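You operate a simulated robot arm through the tools that you are given. There is no shell and no other tool. Be economical: measure what you need, move in short steps, check, and stop when the job is done.

You are at the controls of a simulated robot arm. One attempt, no reset.

JOB
Open the wall port, push the sleeved red pipe in, crank the reel out to 2 and brake it.
Fine: push the pipe in up to its black sleeve, no further; the brake comes off before cranking; the rest of the rack stays.
Where things are to end (x, y in the base frame): sleeved red pipe within 0.02 m of [0.64, -0.1].

The check looks at the end state, three seconds after you hand in, the way a careful person would. Anything else that was tipped, shoved, dropped, spilled or broken makes it a failure.

ROBOT AND FRAMES
A 7-joint arm with a fingered hand, fixed in place. Base frame: the origin is at the foot of the arm, x ahead of it, y to its left, z up; the work surface is at about z = 0.86. Units: m, degrees, N and s.
With the tool pointing down near the work surface it reaches from about 0.36 to 0.7 m from the base axis. Its first joint turns from -69.0 to 172.0 degrees. Payload 3.2 kg.
The tool frame sits at the grasp point between the pads (the TCP): z along the fingers, y along the line on which they close. The tips reach 0.026 m beyond it. Largest opening 0.088 m; the body of the gripper starts 0.03 m behind the TCP. The gripper is a hand of 5 fingers: y runs from the thumb to the fingers, the wrist lies at [-0.016, -0.108, -0.172] in the tool frame, and closing takes about 1.5 s.
Orientation is that of the tool frame in the base frame, as a unit quaternion [x, y, z, w]. With the fingers straight down and the wrist toward the robot, the tool's x, y and z point along [0, 1, 0], [1, 0, 0] and [0, 0, -1] of the base frame.

CONTROLS
- The arm moves only by the tool move_arm. Its argument "moves" is text: rows parted by semicolons, each of 7 numbers parted by spaces: the turn, a rotation vector about the tool's x, y, z in units of 120 degrees (1.0 is 120 degrees), then the shift along the tool's x, y, z in units of 250 mm (1.0 is 250 mm), then the closure in counts, from 0 (fully open) to 255 (shut). In form: rx ry rz x y z claw; .... A call has 1 to 10 rows; each row is the pose to reach, as a shift and turn from the pose commanded when the call began, along the tool's axes at that moment. A call with a number of a shift or a turn outside -1 to 1 is refused whole. A row lasts 0.2 s, in which the tool goes at most 0.05 m and 8.6 degrees; a call with a longer step from one row to the next is refused whole, and so is a gripper value outside its range. Where a pose cannot be reached the arm comes as near as it can. A force on the tool above 50 N (or 10 N above the force at the start of the call, whichever is more), or a blocked arm, ends the call early, and 0.2 s more pass. The fingers move at their own pace (about 0.072 m/s each) and stop on an object; they squeeze with about 23 N. The grip force told is the motor's: it shows also when the fingers shut on nothing. Time passes only in rows, and 0.2 s behind the last, so rows that repeat a pose let the fingers close. It gives the time, the measured TCP pose, the force on the tool (base axes), the opening and the grip force at its end, in the units of the frame above (readings bear some noise), with the torque about the TCP (base axes, N m) and any sound that the robot's microphone picked up, and new pictures: "views" is both (left out), scene, wrist or none.
- Cameras (640 x 400 px; columns grow to the right, rows downward): "scene" is fixed at [0.0478, 0.6437, 1.6211]; the picture's right is [-0.84, -0.55, 0.00], its down [-0.26, 0.40, -0.88] and it looks along [0.48, -0.74, -0.47] (base axes); focal length 324 px, centre (320, 200). "wrist" rides on the gripper at [0.067, -0.098, -0.117] in the tool frame; the picture's right is [-0.71, 0.33, -0.62], its down [-0.65, -0.65, 0.39] and it looks along [-0.28, 0.68, 0.68] (tool axes); focal length 234 px, centre (320, 200). There is no depth. A picture from a camera that has moved, and an enlarged one, comes with that camera's place and axes in the base frame and with its lens. The place of the scene camera against the robot may be out by one fixed shift of up to 0.012 m in any direction.
- raise_lower(by): slides the trunk up (or, below 0, down) by that many m; the arm rides with it, the base frame stays. It gives what a move gives, with no picture.
- set_grasp(shape): the hand has 5 fingers and takes this shape, open, in about a second: jaw (thumb against the fingers, like two jaws); tri (thumb and two fingers); tip (a fingertip pinch); poke (one finger out to press); point (the index stretched); flat (the hand flat); cup (the hand cupped); fist (a fist). The gripper value then closes the fingers along that shape, each until it touches; the sizes above hold for jaw. It gives what a move gives, with no picture.
- inspect(camera, box): a new picture of the part [left, top, right, bottom] of that camera's present view, enlarged. It takes no simulated time.
- close_job(): hands the job in; it is judged then, once.

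Work in short steps. Places have to be worked out from the pictures, the camera data and where the tool is seen: move nearer, look again, correct. Check each grasp and each placing, and mend what went wrong. You have 120 turns and 200 pictures in all, those below and enlarged ones among them. Open the gripper and draw the arm clear of the work before you hand the job in, unless the task says otherwise; then end with one line.

The tools are called after "Call:" as name(argument=value, ...) on one line, values as JSON. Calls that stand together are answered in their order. move_arm: Moves the arm, as the interface text tells. Its arguments: {"type":"object","properties":{"moves":{"type":"string"},"views":{"type":"string","enum":["both","scene","wrist","none"]}},"required":["moves"]} The other tools are called the same way: raise_lower (by) slides the trunk up or down; set_grasp (shape) gives the hand a shape; inspect (camera, box) takes an enlarged picture of a part of a camera's view; close_job () hands the job in.

At the start:

```text
t: 0.0
tool_pos: [0.4193, -0.1709, 1.2958]
tcp_rot: [0.707, 0.707, 0.0, 0.0]
contact_force: [0.4, 0.0, 0.4]
torque: [0.03, 0.0, 0.01]
finger_gap: 0.0877
gripper_force: 0.0
shape: jaw
trunk travel left (down, up): [-0.725, 0.115]
```

scene: 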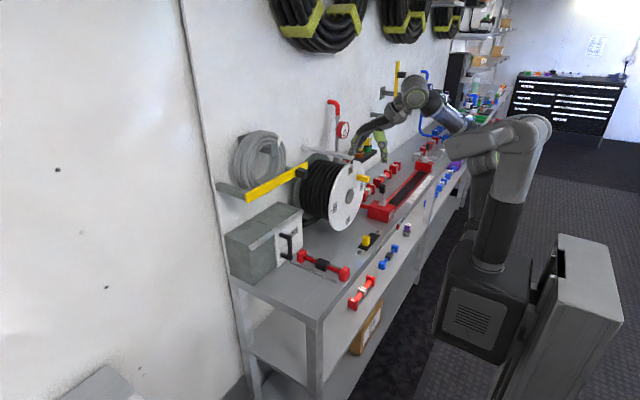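
wrist: 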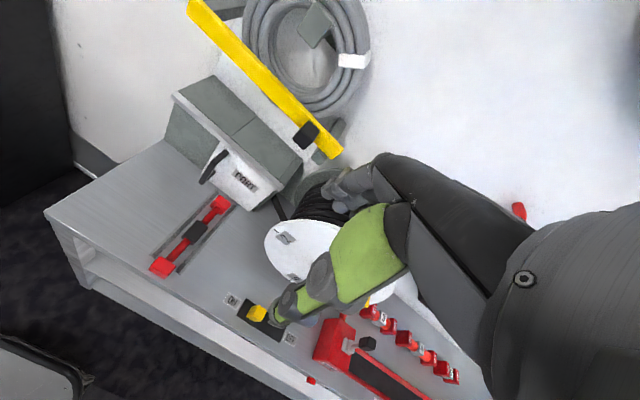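

The pictures show a port box with a lever, a red pipe with a black sleeve, a reel and a yellow brake lever. I'll enlarge these first.

Call:
inspect(camera="scene", box=[210, 190, 370, 310])

Call:
inspect(camera="scene", box=[300, 90, 460, 270])

Call:
inspect(camera="wrist", box=[130, 60, 370, 290])

Call:
inspect(camera="wrist", box=[210, 190, 480, 400])

```text
3.33 times, centred on (290, 250) of scene
camera zoom: at [0.0478, 0.6437, 1.6211], right [-0.84, -0.55, 0.0], down [-0.26, 0.4, -0.88], along [0.48, -0.74, -0.47], focal length 1080 px, centre (420, 33)
```

zoom: 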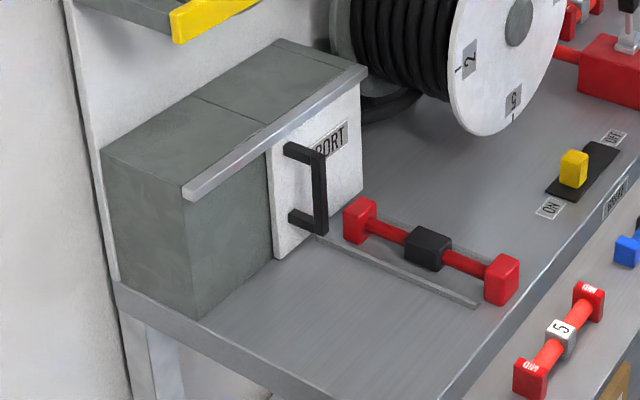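

```text
2.22 times, centred on (380, 180) of scene
camera zoom: at [0.0478, 0.6437, 1.6211], right [-0.84, -0.55, 0.0], down [-0.26, 0.4, -0.88], along [0.48, -0.74, -0.47], focal length 720 px, centre (187, 244)
```

zoom: 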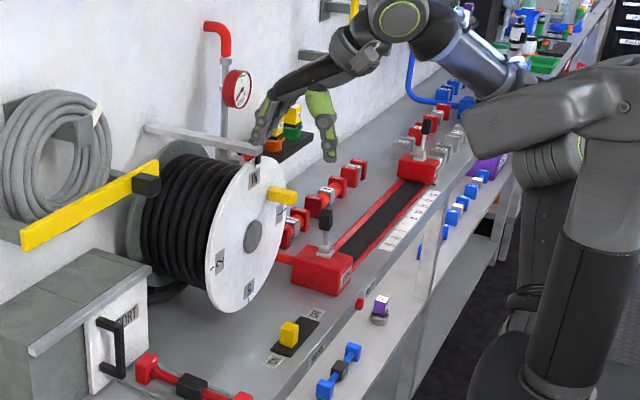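

```text
1.74 times, centred on (250, 175) of wrist
camera zoom: at [0.321, -0.1038, 1.4122], right [0.33, -0.71, 0.62], down [-0.65, -0.65, -0.39], along [0.68, -0.28, -0.68], focal length 407 px, centre (442, 244)
```

zoom: 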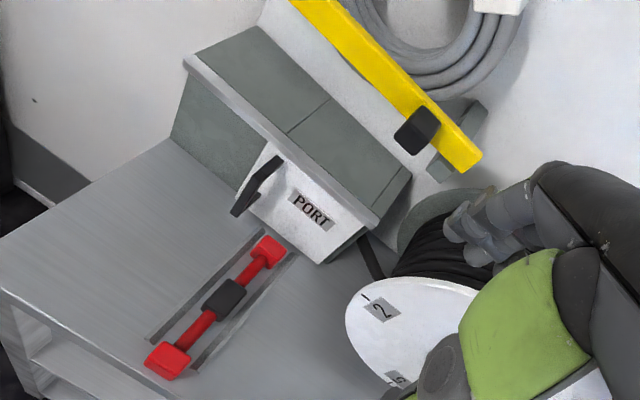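

```text
1.90 times, centred on (345, 295) of wrist
camera zoom: at [0.321, -0.1038, 1.4122], right [0.33, -0.71, 0.62], down [-0.65, -0.65, -0.39], along [0.68, -0.28, -0.68], focal length 446 px, centre (272, 19)
```

zoom: 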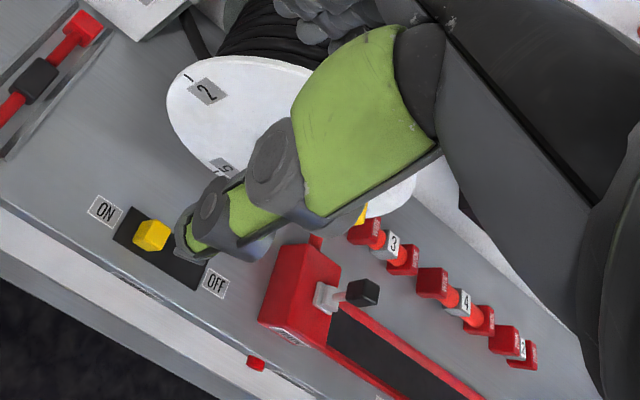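

I place the pipe centre near (0.525, -0.107), the door handle near (0.615, -0.045, 0.96), the brake knob near (0.46, -0.325) and the reel centre near (0.575, -0.39, 1.02). Next I'll look closely at the reel's numbers and pointer.

Call:
inspect(camera="scene", box=[320, 140, 400, 240])

Call:
inspect(camera="scene", box=[270, 220, 370, 290])

Call:
move_arm(moves="0 0 0 0.18 -0.04 0 0;0 0 0 0.36 -0.08 0 0;0 0 0 0.54 -0.12 0 0;0 0 0 0.72 -0.16 0 0;0 0 0 0.9 -0.2 0 0")

```text
4.00 times, centred on (360, 190) of scene
camera zoom: at [0.0478, 0.6437, 1.6211], right [-0.84, -0.55, 0.0], down [-0.26, 0.4, -0.88], along [0.48, -0.74, -0.47], focal length 1296 px, centre (160, 240)
```

zoom: 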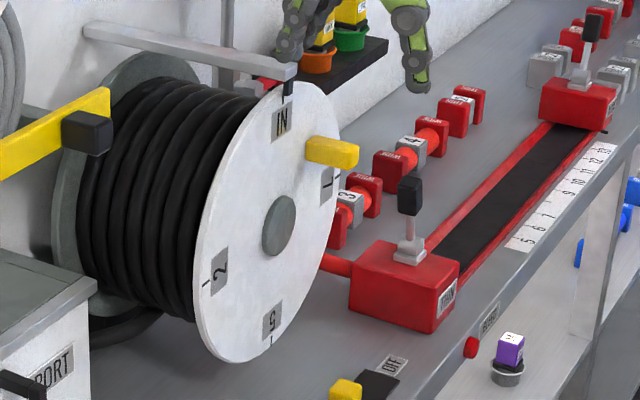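

```text
5.71 times, centred on (320, 255) of scene
camera zoom: at [0.0478, 0.6437, 1.6211], right [-0.84, -0.55, 0.0], down [-0.26, 0.4, -0.88], along [0.48, -0.74, -0.47], focal length 1851 px, centre (320, -114)
```

zoom: 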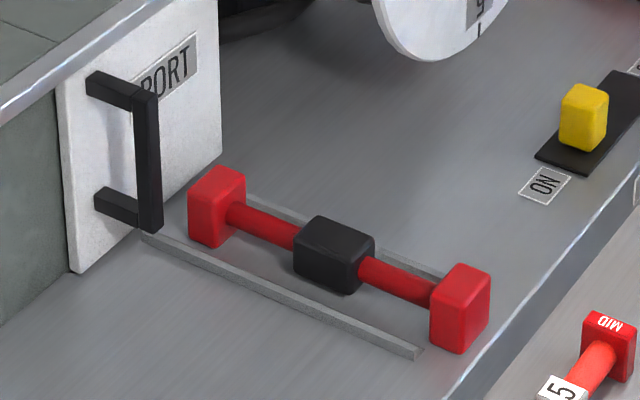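

```text
t: 1.2
tool_pos: [0.3684, 0.0574, 1.2953]
tcp_rot: [0.708, 0.707, -0.001, 0.001]
contact_force: [0.2, -0.2, 0.1]
torque: [-0.02, 0.05, -0.04]
finger_gap: 0.0879
gripper_force: 0.0
shape: jaw
trunk travel left (down, up): [-0.725, 0.115]
camera wrist: at [0.2704, 0.1247, 1.4116], right [0.33, -0.71, 0.63], down [-0.65, -0.65, -0.39], along [0.68, -0.28, -0.68], focal length 234 px, centre (320, 200)
```

scene: 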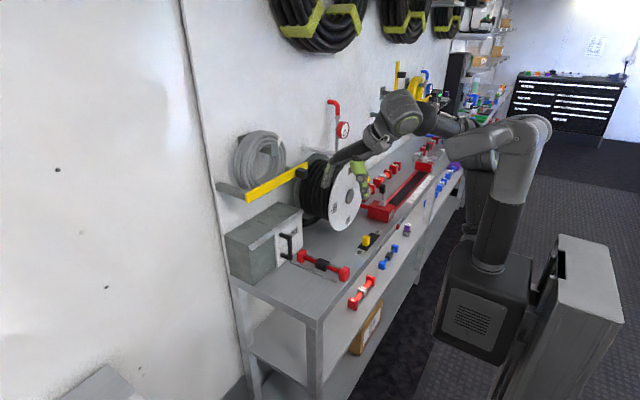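
wrist: 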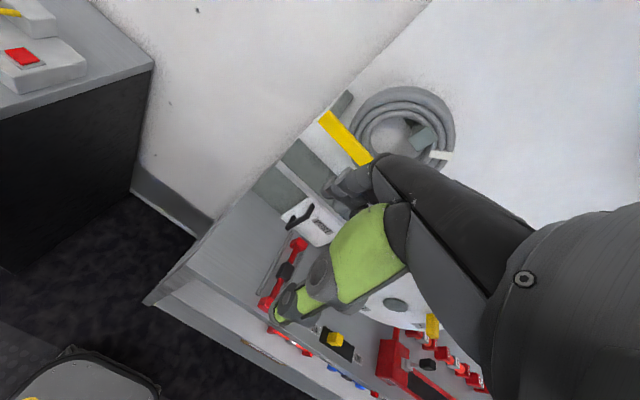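

The reel shows IN at the top under the pointer, with other labels a quarter turn apart. I'll zoom in on the labels and on the pointer.

Call:
inspect(camera="scene", box=[328, 190, 360, 234])

Call:
inspect(camera="wrist", box=[355, 280, 455, 345])

Call:
inspect(camera="wrist", box=[250, 130, 380, 220])

```text
9.09 times, centred on (344, 212) of scene
camera zoom: at [0.0478, 0.6437, 1.6211], right [-0.84, -0.55, 0.0], down [-0.26, 0.4, -0.88], along [0.48, -0.74, -0.47], focal length 2944 px, centre (102, 91)
```

zoom: 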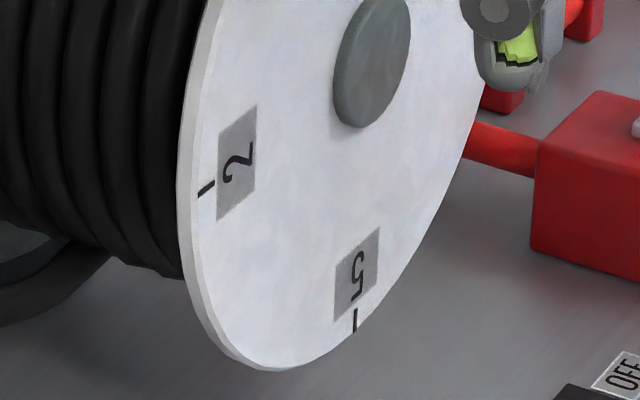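

```text
6.15 times, centred on (405, 312) of wrist
camera zoom: at [0.2704, 0.1247, 1.4116], right [0.33, -0.71, 0.63], down [-0.65, -0.65, -0.39], along [0.68, -0.28, -0.68], focal length 1441 px, centre (-203, -492)
```

zoom: 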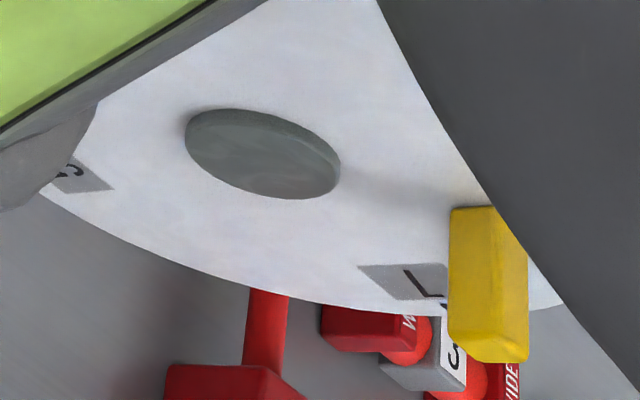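

```text
4.44 times, centred on (315, 175) of wrist
camera zoom: at [0.2704, 0.1247, 1.4116], right [0.33, -0.71, 0.63], down [-0.65, -0.65, -0.39], along [0.68, -0.28, -0.68], focal length 1041 px, centre (342, 311)
```

zoom: 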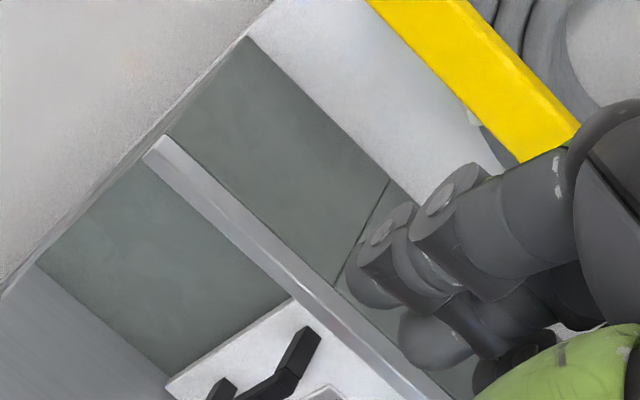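

Call:
inspect(camera="scene", box=[336, 199, 350, 224])

Call:
inspect(camera="scene", box=[362, 214, 366, 224])

```text
16.00 times, centred on (343, 212) of scene
camera zoom: at [0.0478, 0.6437, 1.6211], right [-0.84, -0.55, 0.0], down [-0.26, 0.4, -0.88], along [0.48, -0.74, -0.47], focal length 5182 px, centre (-48, 16)
```

zoom: 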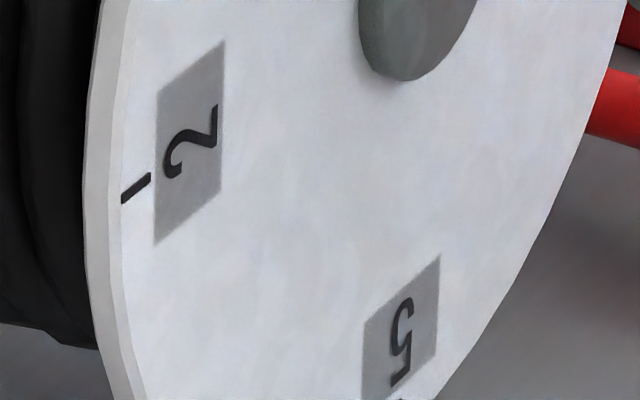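

```text
16.00 times, centred on (364, 219) of scene
camera zoom: at [0.0478, 0.6437, 1.6211], right [-0.84, -0.55, 0.0], down [-0.26, 0.4, -0.88], along [0.48, -0.74, -0.47], focal length 5182 px, centre (-384, -104)
```

zoom: 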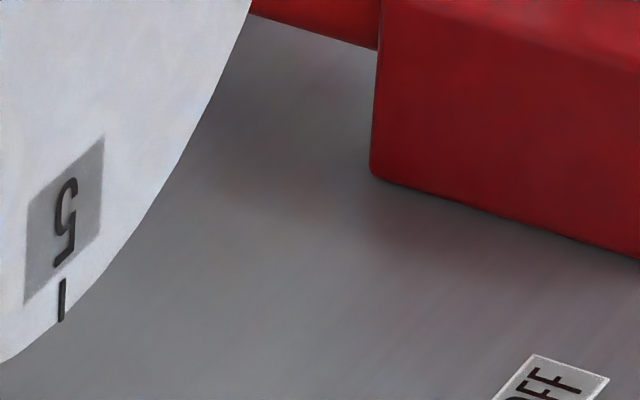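

The label at the +y side is 2, so a clockwise quarter turn should bring it to the pointer, and the brake is ON now. To grip the vertical door handle I'll turn the hand to point forward (+x), with the fingers closing along y.

Call:
move_arm(moves="-0.04 0.04 0.04 0 0 0 0;-0.08 0.08 0.08 0 0 0 0;-0.12 0.12 0.12 0 0 0 0;-0.16 0.16 0.16 0 0 0 0;-0.2 0.2 0.2 0 0 0 0;-0.24 0.24 0.24 0 0 0 0;-0.28 0.28 0.28 0 0 0 0;-0.32 0.32 0.32 0 0 0 0;-0.36 0.36 0.36 0 0 0 0;-0.4 0.4 0.4 0 0 0 0", views="none")

Call:
move_arm(moves="-0.04 0.04 0.04 0 0 0 0;-0.08 0.08 0.08 0 0 0 0;-0.12 0.12 0.12 0 0 0 0;-0.16 0.16 0.16 0 0 0 0;-0.1774 0.1774 0.1774 0 0 0 0")

```text
t: 3.4
tool_pos: [0.369, 0.0553, 1.2961]
tcp_rot: [0.799, 0.258, 0.543, 0.001]
contact_force: [0.6, 1.5, 0.8]
torque: [-0.01, -0.02, 0.02]
finger_gap: 0.0878
gripper_force: 0.1
shape: jaw
trunk travel left (down, up): [-0.725, 0.115]
```

```text
t: 4.6
tool_pos: [0.4107, 0.0666, 1.402]
tcp_rot: [0.708, 0.001, 0.706, 0.003]
contact_force: [1.2, -0.6, 1.2]
torque: [-0.01, 0.03, -0.02]
finger_gap: 0.0878
gripper_force: 0.0
shape: jaw
out of reach, approached as far as the arm can: row 2, 3, 4, 5
trunk travel left (down, up): [-0.725, 0.115]
camera wrist: at [0.2921, 0.1653, 1.4687], right [-0.63, -0.33, -0.7], down [0.39, 0.65, -0.65], along [0.68, -0.68, -0.28], focal length 234 px, centre (320, 200)
```

scene: 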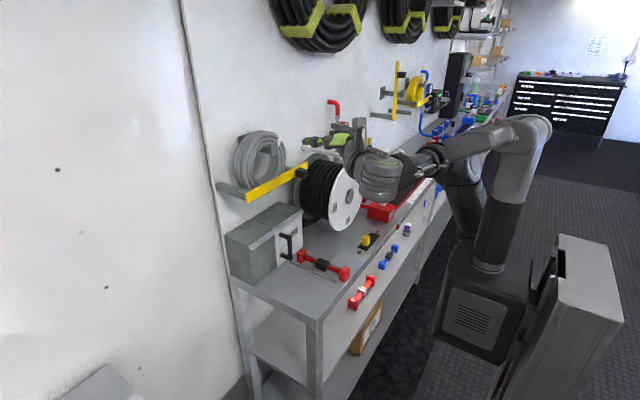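
wrist: 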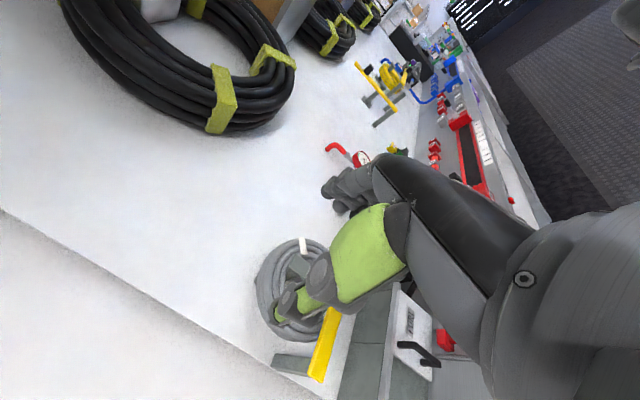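

The hand now points +x. I'll slide the trunk down to bring it nearer handle height.

Call:
raise_lower(by=-0.25)

Call:
move_arm(moves="0 0 0 0 0 0 0")

```text
t: 7.2
tool_pos: [0.409, 0.0674, 1.1528]
tcp_rot: [0.708, 0.001, 0.706, 0.001]
contact_force: [0.5, 0.3, 0.1]
torque: [0.01, 0.01, 0.02]
finger_gap: 0.0881
gripper_force: 0.1
shape: jaw
trunk travel left (down, up): [-0.475, 0.365]
```

```text
t: 7.6
tool_pos: [0.4098, 0.0664, 1.1533]
tcp_rot: [0.708, 0.001, 0.706, 0.002]
contact_force: [0.6, 0.2, 0.0]
torque: [0.02, -0.04, -0.04]
finger_gap: 0.0877
gripper_force: 0.0
shape: jaw
trunk travel left (down, up): [-0.475, 0.365]
camera wrist: at [0.2921, 0.1649, 1.2186], right [-0.63, -0.33, -0.7], down [0.39, 0.65, -0.65], along [0.68, -0.68, -0.28], focal length 234 px, centre (320, 200)
```

scene: 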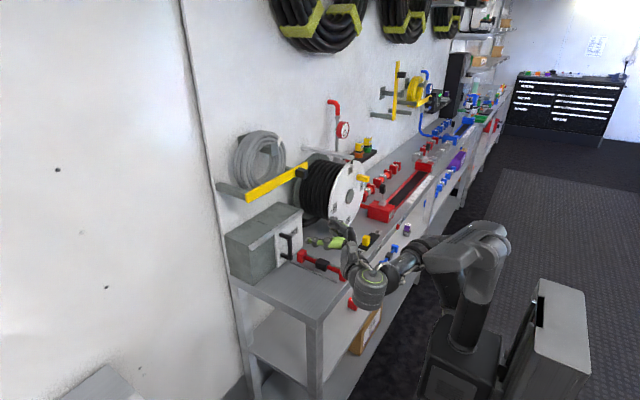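
wrist: 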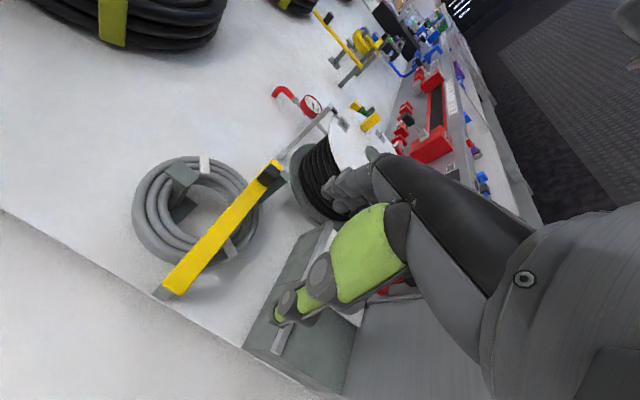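

The orientation holds. I'll bring the hand level with the handle but short of it.

Call:
move_arm(moves="0 0 0 -0.13 0.09 0.04 0;0 0 0 -0.26 0.18 0.08 0;0 0 0 -0.38 0.27 0.12 0;0 0 0 -0.5 0.36 0.16 0;0 0 0 -0.6 0.447 0.2 0;0 0 0 -0.69 0.447 0.2 0;0 0 0 -0.69 0.447 0.2 0")

Call:
inspect(camera="scene", box=[230, 200, 390, 320])

```text
t: 9.2
tool_pos: [0.5237, -0.0863, 1.0155]
tcp_rot: [0.709, 0.001, 0.705, 0.0]
contact_force: [-0.1, 0.0, -0.1]
torque: [0.01, -0.02, -0.01]
finger_gap: 0.0878
gripper_force: 0.1
shape: jaw
out of reach, approached as far as the arm can: row 1, 2, 3, 4, 5, 6, 7
trunk travel left (down, up): [-0.475, 0.365]
camera wrist: at [0.4061, 0.0104, 1.082], right [-0.63, -0.34, -0.7], down [0.38, 0.65, -0.65], along [0.68, -0.68, -0.28], focal length 234 px, centre (320, 200)
```

scene: 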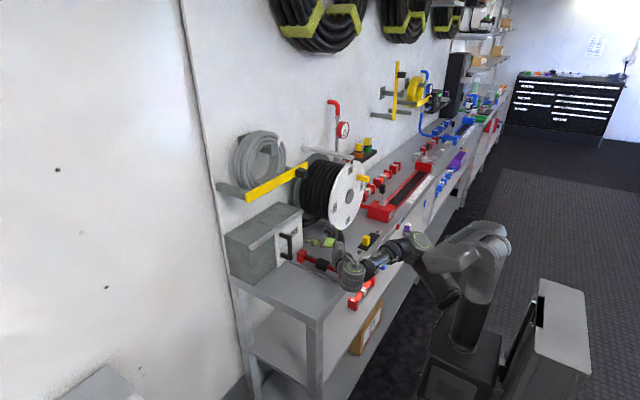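
wrist: 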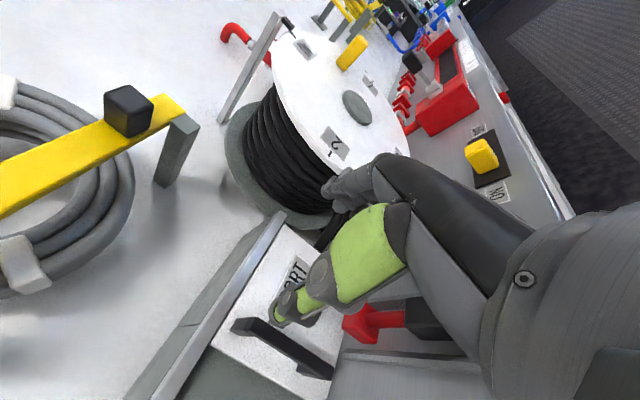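

```text
3.33 times, centred on (310, 260) of scene
camera zoom: at [0.0478, 0.6437, 1.6211], right [-0.84, -0.55, 0.0], down [-0.26, 0.4, -0.88], along [0.48, -0.74, -0.47], focal length 1080 px, centre (353, 0)
```

zoom: 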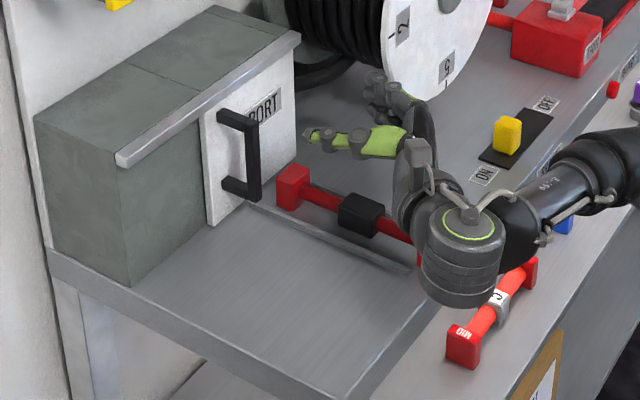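

I place the handle bar at about x 0.612, y -0.034, z 0.905–1.005. The last target was out of reach, so I'll test with a small +y shift to see which pose the move is relative to.

Call:
move_arm(moves="0 0 0 0 -0.1 0 0;0 0 0 0 -0.1 0 0", views="none")

```text
t: 9.8
tool_pos: [0.5314, -0.0644, 1.0214]
tcp_rot: [0.708, 0.003, 0.706, 0.001]
contact_force: [-0.2, -0.1, -0.1]
torque: [0.0, -0.02, 0.0]
finger_gap: 0.088
gripper_force: 0.1
shape: jaw
out of reach, approached as far as the arm can: row 1, 2
trunk travel left (down, up): [-0.475, 0.365]
```

The arm is limited low relative to its shoulder, so I'll lower the trunk a bit more instead.

Call:
raise_lower(by=-0.05)

Call:
move_arm(moves="0 0 0 0.1 -0.1 0.25 0;0 0 0 0.1 -0.1 0.25 0")

```text
t: 10.7
tool_pos: [0.5324, -0.0646, 0.9709]
tcp_rot: [0.709, 0.003, 0.706, 0.0]
contact_force: [0.8, 0.6, -0.3]
torque: [0.01, -0.02, -0.02]
finger_gap: 0.088
gripper_force: 0.1
shape: jaw
trunk travel left (down, up): [-0.425, 0.415]
```

```text
refused: row 1 steps farther than a row can; nothing moved
```

I repeat the move with smaller steps: sideways only.

Call:
move_arm(moves="0 0 0 0 -0.1 0 0;0 0 0 0 -0.1 0 0")

```text
t: 11.3
tool_pos: [0.5384, -0.0434, 0.9732]
tcp_rot: [0.709, 0.004, 0.705, 0.0]
contact_force: [0.2, 0.1, -0.8]
torque: [0.0, 0.01, 0.0]
finger_gap: 0.0877
gripper_force: 0.1
shape: jaw
out of reach, approached as far as the arm can: row 1, 2
trunk travel left (down, up): [-0.425, 0.415]
camera wrist: at [0.421, 0.0554, 1.0396], right [-0.63, -0.34, -0.7], down [0.38, 0.65, -0.66], along [0.68, -0.68, -0.28], focal length 234 px, centre (320, 200)
```

scene: 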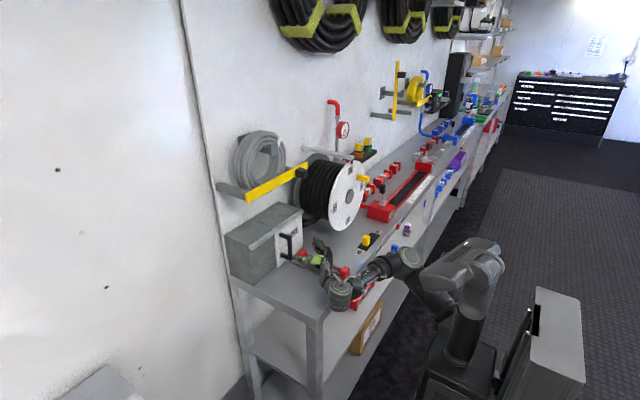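
wrist: 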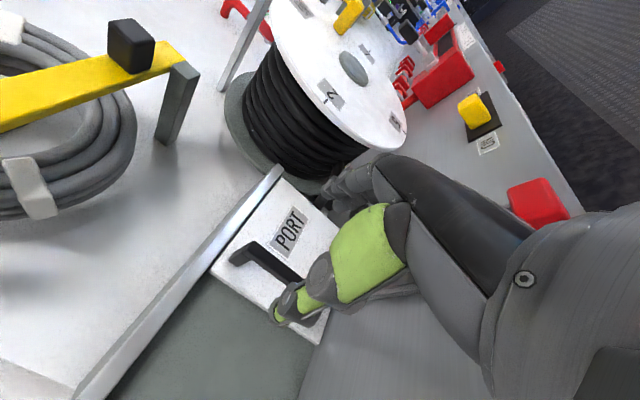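

The bar should now lie between the thumb and fingers (TCP y -0.043, bar about -0.028). I'll go forward.

Call:
move_arm(moves="0 0 0 0 0 0.1 0;0 0 0 0 0 0.2 0;0 0 0 0 0 0.26 0;0 0 0 0 0 0.26 0")

Call:
inspect(camera="scene", box=[260, 210, 360, 290])

```text
t: 12.3
tool_pos: [0.605, -0.0421, 0.9736]
tcp_rot: [0.709, 0.003, 0.705, 0.0]
contact_force: [0.6, 0.2, 0.0]
torque: [-0.01, 0.02, -0.04]
finger_gap: 0.0877
gripper_force: 0.0
shape: jaw
trunk travel left (down, up): [-0.425, 0.415]
camera wrist: at [0.486, 0.0559, 1.0396], right [-0.63, -0.34, -0.7], down [0.38, 0.65, -0.65], along [0.68, -0.68, -0.28], focal length 234 px, centre (320, 200)
```

scene: 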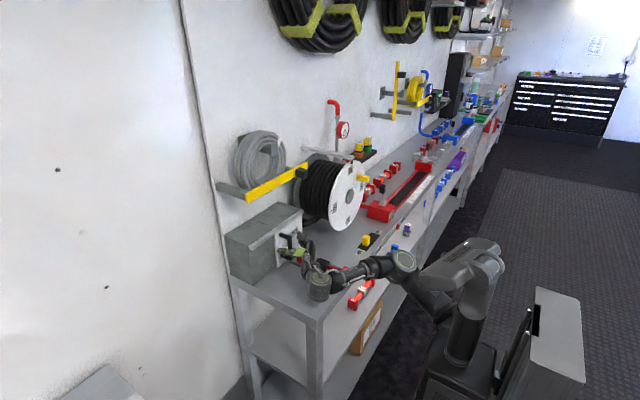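
wrist: 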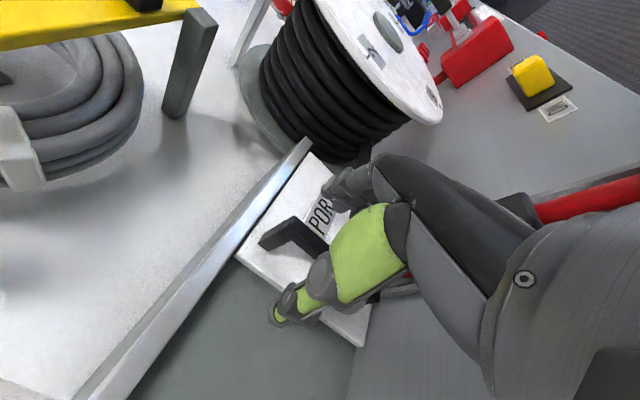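

```text
5.00 times, centred on (310, 250) of scene
camera zoom: at [0.0478, 0.6437, 1.6211], right [-0.84, -0.55, 0.0], down [-0.26, 0.4, -0.88], along [0.48, -0.74, -0.47], focal length 1619 px, centre (370, -50)
```

zoom: 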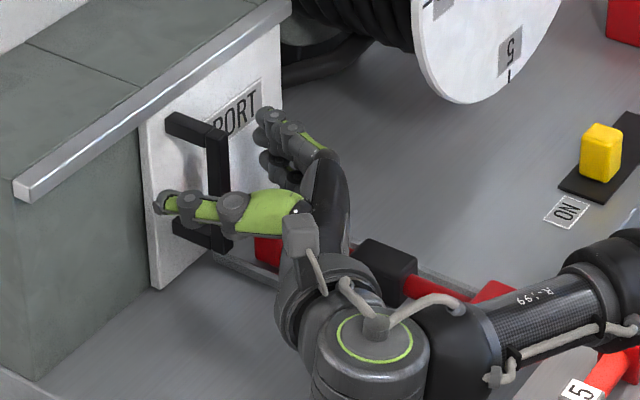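

The bar sits between the thumb and fingers. I'll close on it.

Call:
move_arm(moves="0 0 0 0 0 0 80;0 0 0 0 0 0 160;0 0 0 0 0 0 230;0 0 0 0 0 0 255;0 0 0 0 0 0 255;0 0 0 0 0 0 255;0 0 0 0 0 0 255;0 0 0 0 0 0 255", views="wrist")

```text
t: 14.1
tool_pos: [0.6025, -0.0397, 0.9728]
tcp_rot: [0.709, 0.003, 0.705, 0.0]
contact_force: [0.9, 3.7, 1.0]
torque: [-0.06, 0.02, 0.08]
finger_gap: 0.005
gripper_force: 23.1
shape: jaw
trunk travel left (down, up): [-0.425, 0.415]
camera wrist: at [0.4857, 0.0569, 1.0396], right [-0.63, -0.34, -0.7], down [0.38, 0.65, -0.65], along [0.68, -0.68, -0.28], focal length 234 px, centre (320, 200)
```

wrist: 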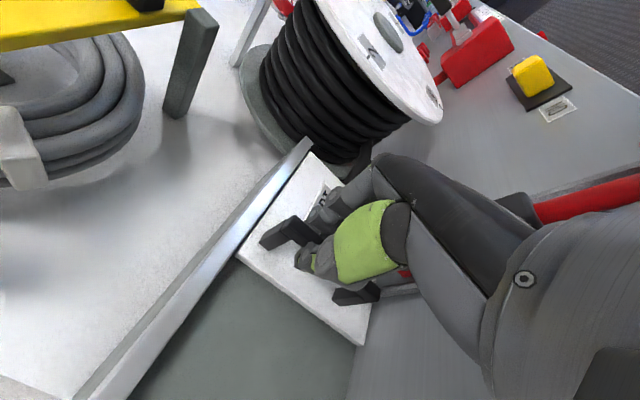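

The hand has closed on the bar. I'll slide the door toward +y along its rail.

Call:
move_arm(moves="0 0 0 0 -0.08 0 255;0 0 0 0 -0.16 0 255;0 0 0 0 -0.24 0 255;0 0 0 0 -0.32 0 255;0 0 0 0 -0.40 0 255")

```text
t: 15.3
tool_pos: [0.6039, 0.0591, 0.9736]
tcp_rot: [0.708, 0.004, 0.706, 0.0]
contact_force: [7.6, 2.3, 5.7]
torque: [-0.03, -0.16, 0.02]
finger_gap: 0.0045
gripper_force: 22.6
shape: jaw
trunk travel left (down, up): [-0.425, 0.415]
camera wrist: at [0.485, 0.1564, 1.0389], right [-0.63, -0.34, -0.7], down [0.38, 0.65, -0.65], along [0.68, -0.68, -0.28], focal length 234 px, centre (320, 200)
```

scene: 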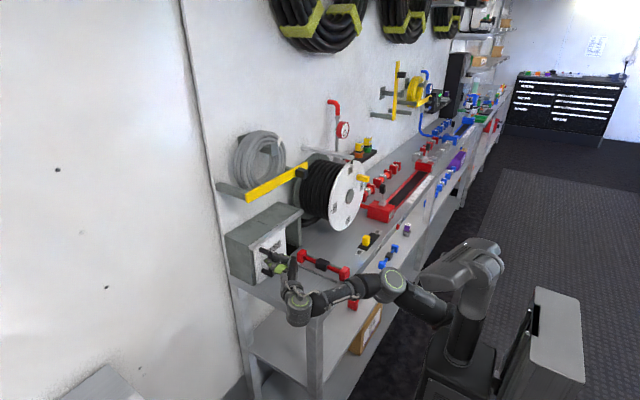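
wrist: 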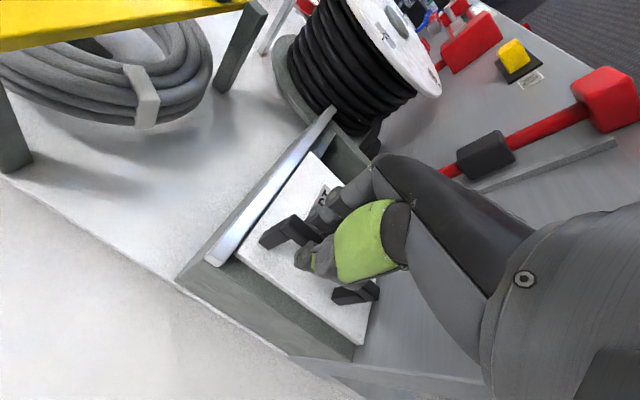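

The door has slid 0.10 m and the opening is appearing. I'll continue toward the stop.

Call:
move_arm(moves="0 0 0 0 -0.06 0 255;0 0 0 0 -0.10 0 255;0 0 0 0 -0.14 0 255;0 0 0 0 -0.16 0 255")

Call:
inspect(camera="scene", box=[220, 195, 360, 295])

```text
t: 16.3
tool_pos: [0.6029, 0.0826, 0.9732]
tcp_rot: [0.709, -0.01, 0.705, 0.004]
contact_force: [-10.1, -39.2, -9.5]
torque: [-0.11, 0.14, -0.94]
finger_gap: 0.0094
gripper_force: 23.3
shape: jaw
trunk travel left (down, up): [-0.425, 0.415]
camera wrist: at [0.4872, 0.1827, 1.0415], right [-0.64, -0.31, -0.71], down [0.4, 0.65, -0.65], along [0.66, -0.69, -0.29], focal length 234 px, centre (320, 200)
```

scene: 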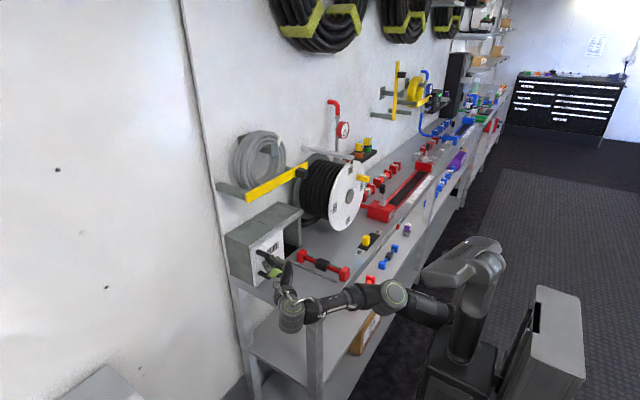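
wrist: 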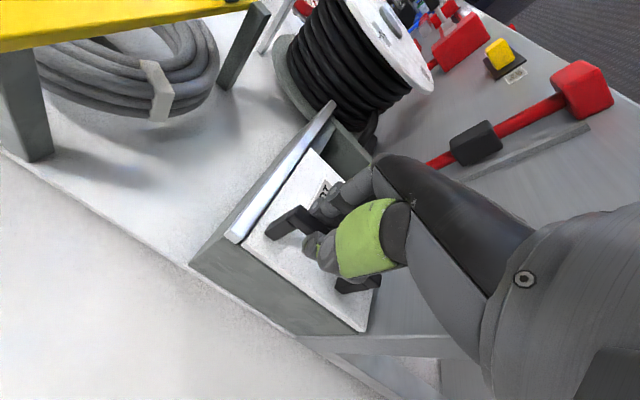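

```text
4.00 times, centred on (290, 245) of scene
camera zoom: at [0.0478, 0.6437, 1.6211], right [-0.84, -0.55, 0.0], down [-0.26, 0.4, -0.88], along [0.48, -0.74, -0.47], focal length 1296 px, centre (440, 20)
```

zoom: 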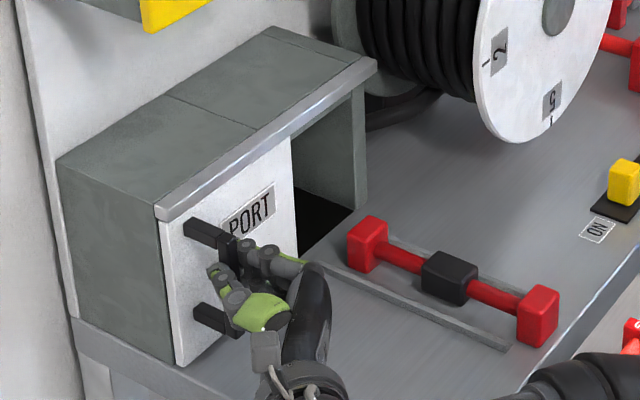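

The door is fully open at its stop. I'll release it without dragging and back out.

Call:
move_arm(moves="0 0 0 0 0.04 0 200;0 0 0 0 0.04 0 100;0 0 0 0 0.04 0 0;0 0 0 0 0.04 0 0;0 0 0 0 0.04 0 0;0 0 0 0 0.04 0 0", views="wrist")

```text
t: 17.7
tool_pos: [0.6026, 0.0891, 0.9724]
tcp_rot: [0.709, 0.003, 0.705, 0.001]
contact_force: [0.6, 0.1, 0.4]
torque: [-0.02, -0.01, 0.0]
finger_gap: 0.0879
gripper_force: 0.0
shape: jaw
trunk travel left (down, up): [-0.425, 0.415]
camera wrist: at [0.4848, 0.186, 1.0388], right [-0.63, -0.34, -0.7], down [0.38, 0.65, -0.65], along [0.68, -0.68, -0.28], focal length 234 px, centre (320, 200)
```

wrist: 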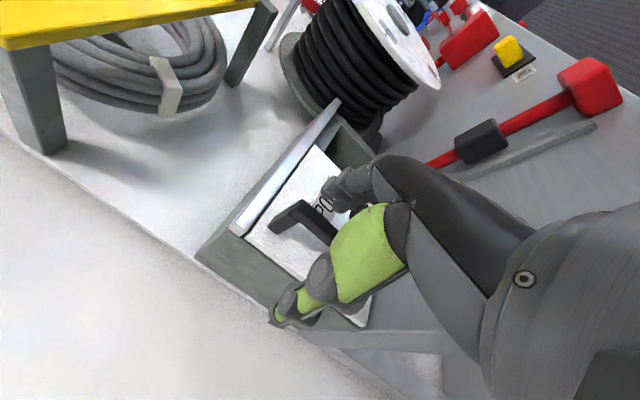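

The handle is free. I'll back straight out, then raise the trunk.

Call:
move_arm(moves="0 0 0 0 0 -0.12 0;0 0 0 0 0 -0.24 0;0 0 0 0 0 -0.28 0", views="none")

Call:
raise_lower(by=0.3)

Call:
move_arm(moves="0 -0.07 0 0 0 0 0;0 -0.14 0 0 0 0 0;0 -0.21 0 0 0 0 0;0 -0.28 0 0 0 0 0;0 -0.35 0 0 0 0 0;0 -0.42 0 0 0 0 0;0 -0.49 0 0 0 0 0;0 -0.56 0 0 0 0 0;0 -0.63 0 0 0 0 0;0 -0.70 0 0 0 0 0")

```text
t: 18.5
tool_pos: [0.5389, 0.0895, 0.9762]
tcp_rot: [0.709, 0.003, 0.705, 0.001]
contact_force: [0.4, 0.5, 0.0]
torque: [-0.01, -0.02, 0.02]
finger_gap: 0.0877
gripper_force: 0.0
shape: jaw
out of reach, approached as far as the arm can: row 3
trunk travel left (down, up): [-0.425, 0.415]
```

```text
t: 21.5
tool_pos: [0.5384, 0.0898, 1.2762]
tcp_rot: [0.709, 0.003, 0.705, 0.001]
contact_force: [0.7, -1.1, 0.6]
torque: [0.0, -0.01, -0.01]
finger_gap: 0.088
gripper_force: 0.0
shape: jaw
trunk travel left (down, up): [-0.725, 0.115]
```

```text
t: 23.7
tool_pos: [0.4568, -0.0003, 1.2318]
tcp_rot: [0.997, -0.01, 0.071, -0.022]
contact_force: [-0.8, -1.3, -0.1]
torque: [0.0, -0.02, 0.03]
finger_gap: 0.088
gripper_force: 0.1
shape: jaw
out of reach, approached as far as the arm can: row 5, 6, 7, 8, 9, 10
trunk travel left (down, up): [-0.725, 0.115]
camera wrist: at [0.5065, 0.0916, 1.3609], right [-0.79, -0.34, 0.5], down [-0.58, 0.68, -0.45], along [-0.19, -0.64, -0.74], focal length 234 px, centre (320, 200)
```

scene: 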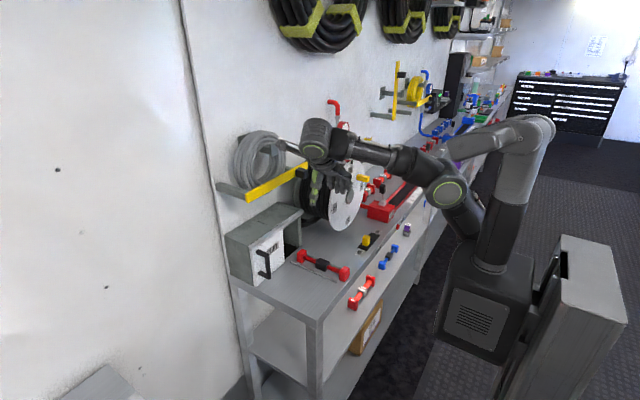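
wrist: 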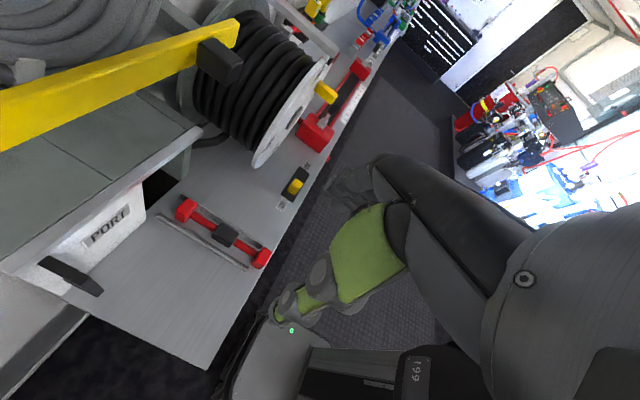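

The hand is nearly straight down now, closing along y. The wrist view puts the pipe at y about -0.096 with the near block at x about 0.443 and the sleeve at 0.527. I'll finish the turn and move toward a spot above the near block.

Call:
move_arm(moves="0 -0.05 0 0 0.08 0.1 0;0 -0.05 0 0 0.16 0.2 0;0 -0.05 0 0 0.24 0.3 0", views="none")

```text
t: 24.5
tool_pos: [0.4654, -0.0568, 1.1469]
tcp_rot: [1.0, -0.006, -0.004, -0.011]
contact_force: [-0.2, -0.5, 0.0]
torque: [-0.01, -0.01, 0.03]
finger_gap: 0.0879
gripper_force: 0.0
shape: jaw
trunk travel left (down, up): [-0.725, 0.115]
```

It is reachable now and vertical. I'll continue to a hover above the near block.

Call:
move_arm(moves="0 0 0 -0.03 0.05 0.14 0;0 0 0 -0.06 0.1 0.28 0;0 0 0 -0.09 0.15 0.42 0;0 0 0 -0.09 0.16 0.56 0;0 0 0 -0.09 0.16 0.6 0")

Call:
inspect(camera="scene", box=[270, 190, 390, 300])

```text
t: 25.7
tool_pos: [0.4437, -0.0874, 1.0024]
tcp_rot: [1.0, 0.0, 0.003, -0.012]
contact_force: [0.4, 0.5, 0.4]
torque: [0.0, -0.01, 0.0]
finger_gap: 0.0881
gripper_force: 0.1
shape: jaw
trunk travel left (down, up): [-0.725, 0.115]
camera wrist: at [0.5088, 0.0079, 1.1209], right [-0.71, -0.35, 0.61], down [-0.65, 0.66, -0.38], along [-0.27, -0.66, -0.7], focal length 234 px, centre (320, 200)
```

scene: 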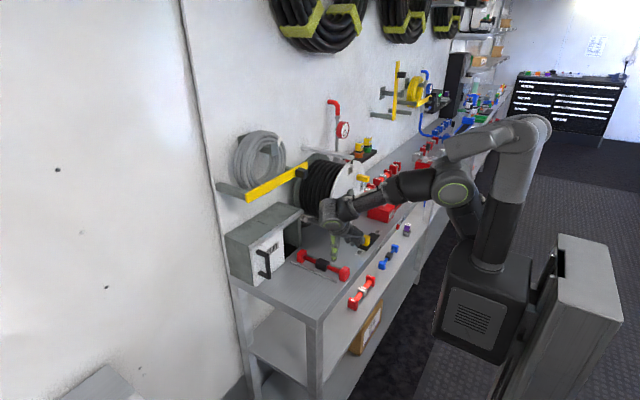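
wrist: 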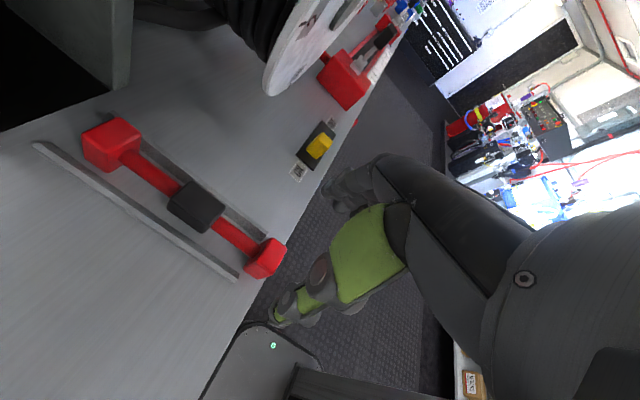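

```text
3.64 times, centred on (330, 245) of scene
camera zoom: at [0.0478, 0.6437, 1.6211], right [-0.84, -0.55, 0.0], down [-0.26, 0.4, -0.88], along [0.48, -0.74, -0.47], focal length 1178 px, centre (284, 36)
```

zoom: 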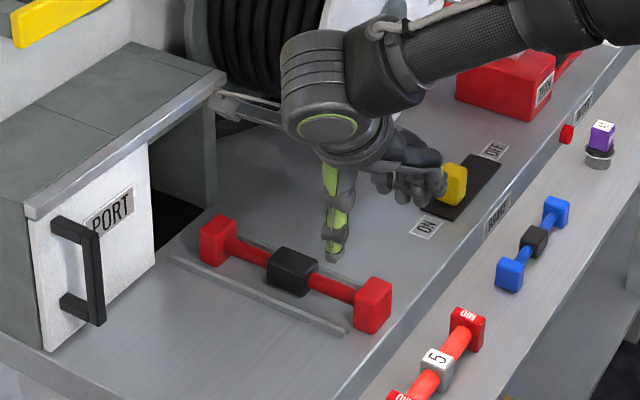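

The near block is at (0.4436, -0.094). I'll centre on it and descend to z about 0.90.

Call:
move_arm(moves="0 0 0 0 0.026 0.1 0;0 0 0 0 0.026 0.2 0;0 0 0 0 0.026 0.3 0;0 0 0 0 0.026 0.36 0;0 0 0 0 0.026 0.4 0;0 0 0 0 0.026 0.4 0")

Call:
inspect(camera="scene", box=[280, 220, 380, 300])

```text
t: 27.1
tool_pos: [0.4473, -0.0956, 0.9048]
tcp_rot: [0.999, -0.016, 0.005, -0.032]
contact_force: [0.4, -0.4, -0.5]
torque: [0.0, 0.01, -0.02]
finger_gap: 0.0881
gripper_force: 0.1
shape: jaw
trunk travel left (down, up): [-0.725, 0.115]
camera wrist: at [0.5148, -0.0077, 1.0275], right [-0.73, -0.35, 0.6], down [-0.62, 0.7, -0.35], along [-0.29, -0.63, -0.72], focal length 234 px, centre (320, 200)
```

scene: 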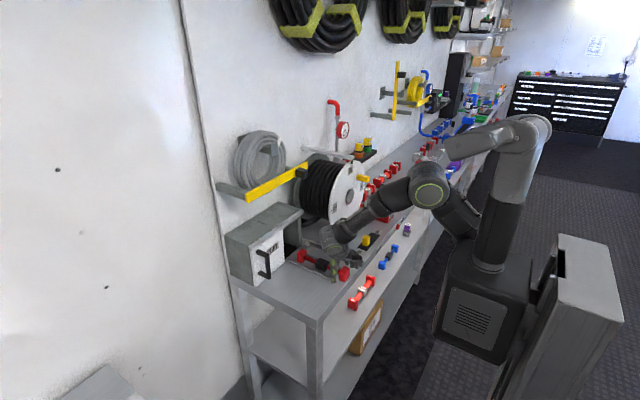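
wrist: 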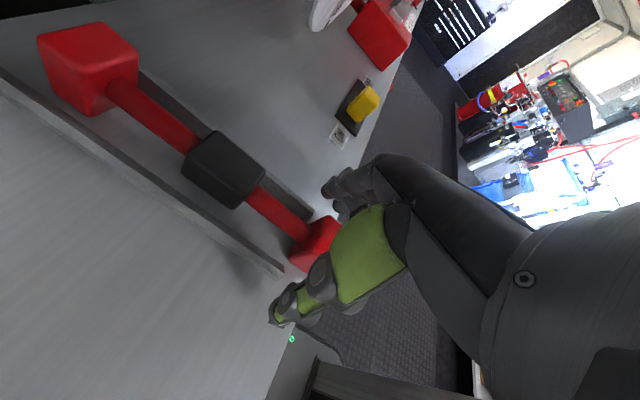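

```text
5.00 times, centred on (330, 260) of scene
camera zoom: at [0.0478, 0.6437, 1.6211], right [-0.84, -0.55, 0.0], down [-0.26, 0.4, -0.88], along [0.48, -0.74, -0.47], focal length 1619 px, centre (270, -100)
```

zoom: 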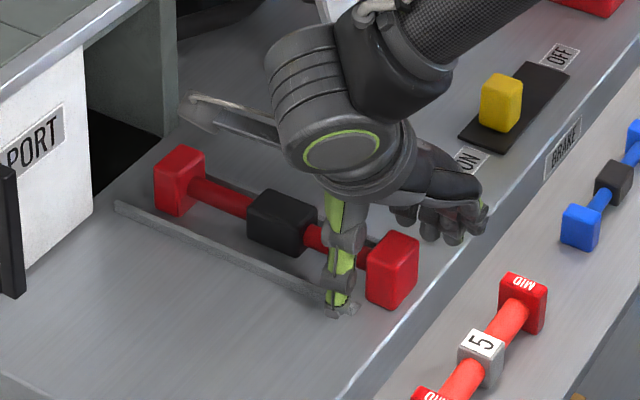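

The thumb sits slightly ahead of the block, so I'll shift back 0.018 m and close gently.

Call:
move_arm(moves="0 0 0 -0.07 0 0 0;0 0 0 -0.07 0 0.01 80;0 0 0 -0.07 0 0.01 160;0 0 0 -0.07 0 0.01 255;0 0 0 -0.07 0 0.01 255;0 0 0 -0.07 0 0.01 255;0 0 0 -0.07 0 0.01 255;0 0 0 -0.07 0 0.01 255")

Call:
inspect(camera="scene", box=[280, 220, 380, 300])

```text
t: 28.9
tool_pos: [0.4267, -0.0954, 0.8983]
tcp_rot: [0.999, -0.017, -0.002, -0.029]
contact_force: [-0.9, -1.0, 0.0]
torque: [0.05, -0.01, -0.01]
finger_gap: 0.005
gripper_force: 22.9
shape: jaw
trunk travel left (down, up): [-0.725, 0.115]
camera wrist: at [0.4961, -0.0067, 1.0192], right [-0.72, -0.35, 0.61], down [-0.63, 0.69, -0.35], along [-0.3, -0.63, -0.72], focal length 234 px, centre (320, 200)
```

scene: 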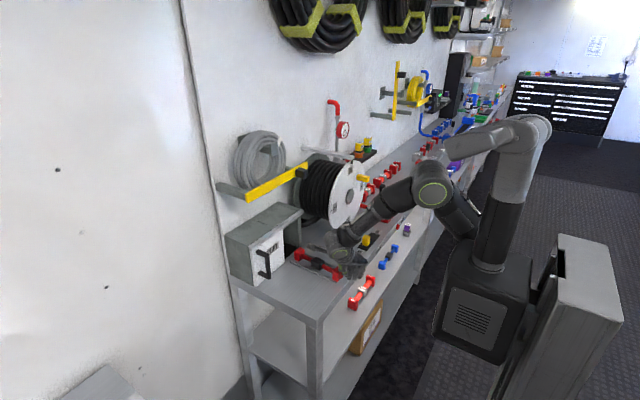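
wrist: 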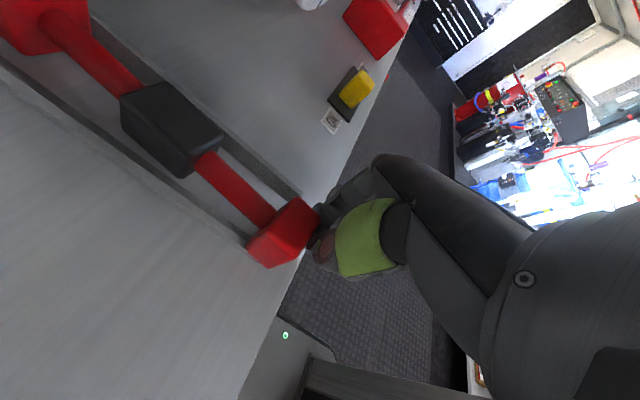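

```text
5.00 times, centred on (330, 260) of scene
camera zoom: at [0.0478, 0.6437, 1.6211], right [-0.84, -0.55, 0.0], down [-0.26, 0.4, -0.88], along [0.48, -0.74, -0.47], focal length 1619 px, centre (270, -100)
```

zoom: 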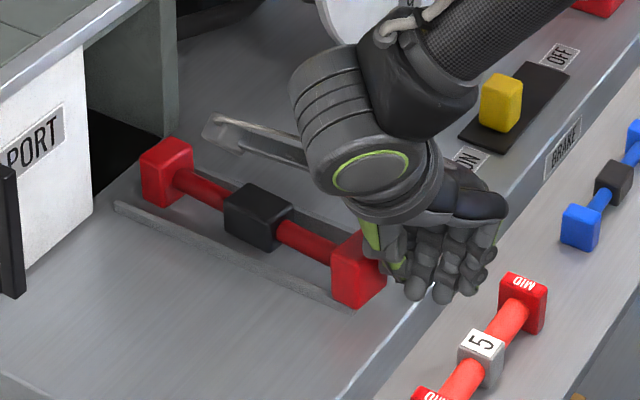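

The hand closed behind the block and nudged the pipe forward about 0.02 m, with a slight yaw. I'll open, rise a little and move forward so the block sits between thumb and fingers.

Call:
move_arm(moves="0 0 0 -0.04 0 0 180;0 0 0 -0.04 0 -0.04 90;0 0 0 -0.04 0 -0.04 0;0 0 0 -0.04 0 -0.04 0;0 0 0 -0.04 0 -0.04 0;0 0 0 -0.04 -0.03 -0.04 0")

Call:
inspect(camera="scene", box=[280, 220, 380, 300])

```text
t: 30.3
tool_pos: [0.4181, -0.0873, 0.9076]
tcp_rot: [1.0, -0.014, 0.0, -0.025]
contact_force: [0.6, -0.2, 0.1]
torque: [0.01, -0.01, 0.02]
finger_gap: 0.0877
gripper_force: 0.1
shape: jaw
trunk travel left (down, up): [-0.725, 0.115]
camera wrist: at [0.4859, 0.0026, 1.0283], right [-0.72, -0.34, 0.61], down [-0.63, 0.69, -0.36], along [-0.3, -0.64, -0.71], focal length 234 px, centre (320, 200)
```

scene: 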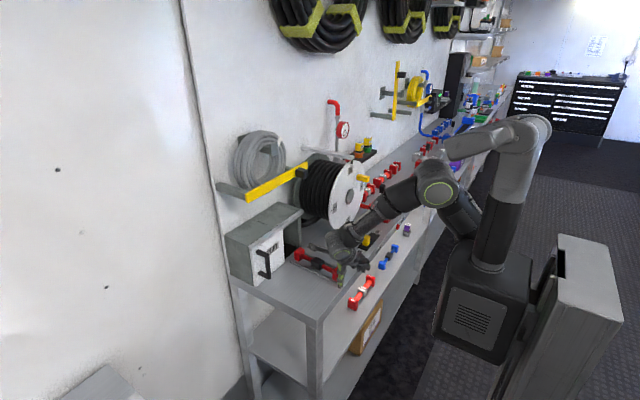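
wrist: 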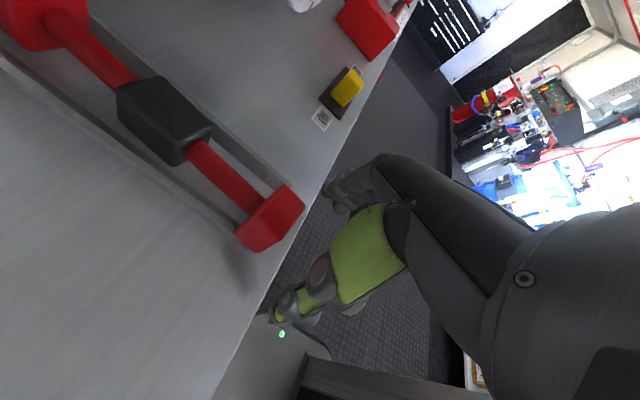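

```text
5.00 times, centred on (330, 260) of scene
camera zoom: at [0.0478, 0.6437, 1.6211], right [-0.84, -0.55, 0.0], down [-0.26, 0.4, -0.88], along [0.48, -0.74, -0.47], focal length 1619 px, centre (270, -100)
```

zoom: 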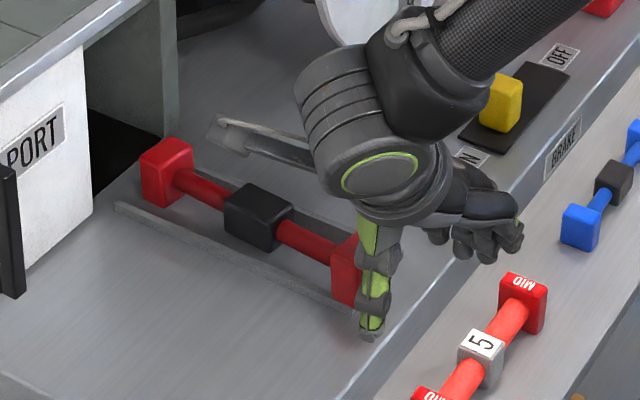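

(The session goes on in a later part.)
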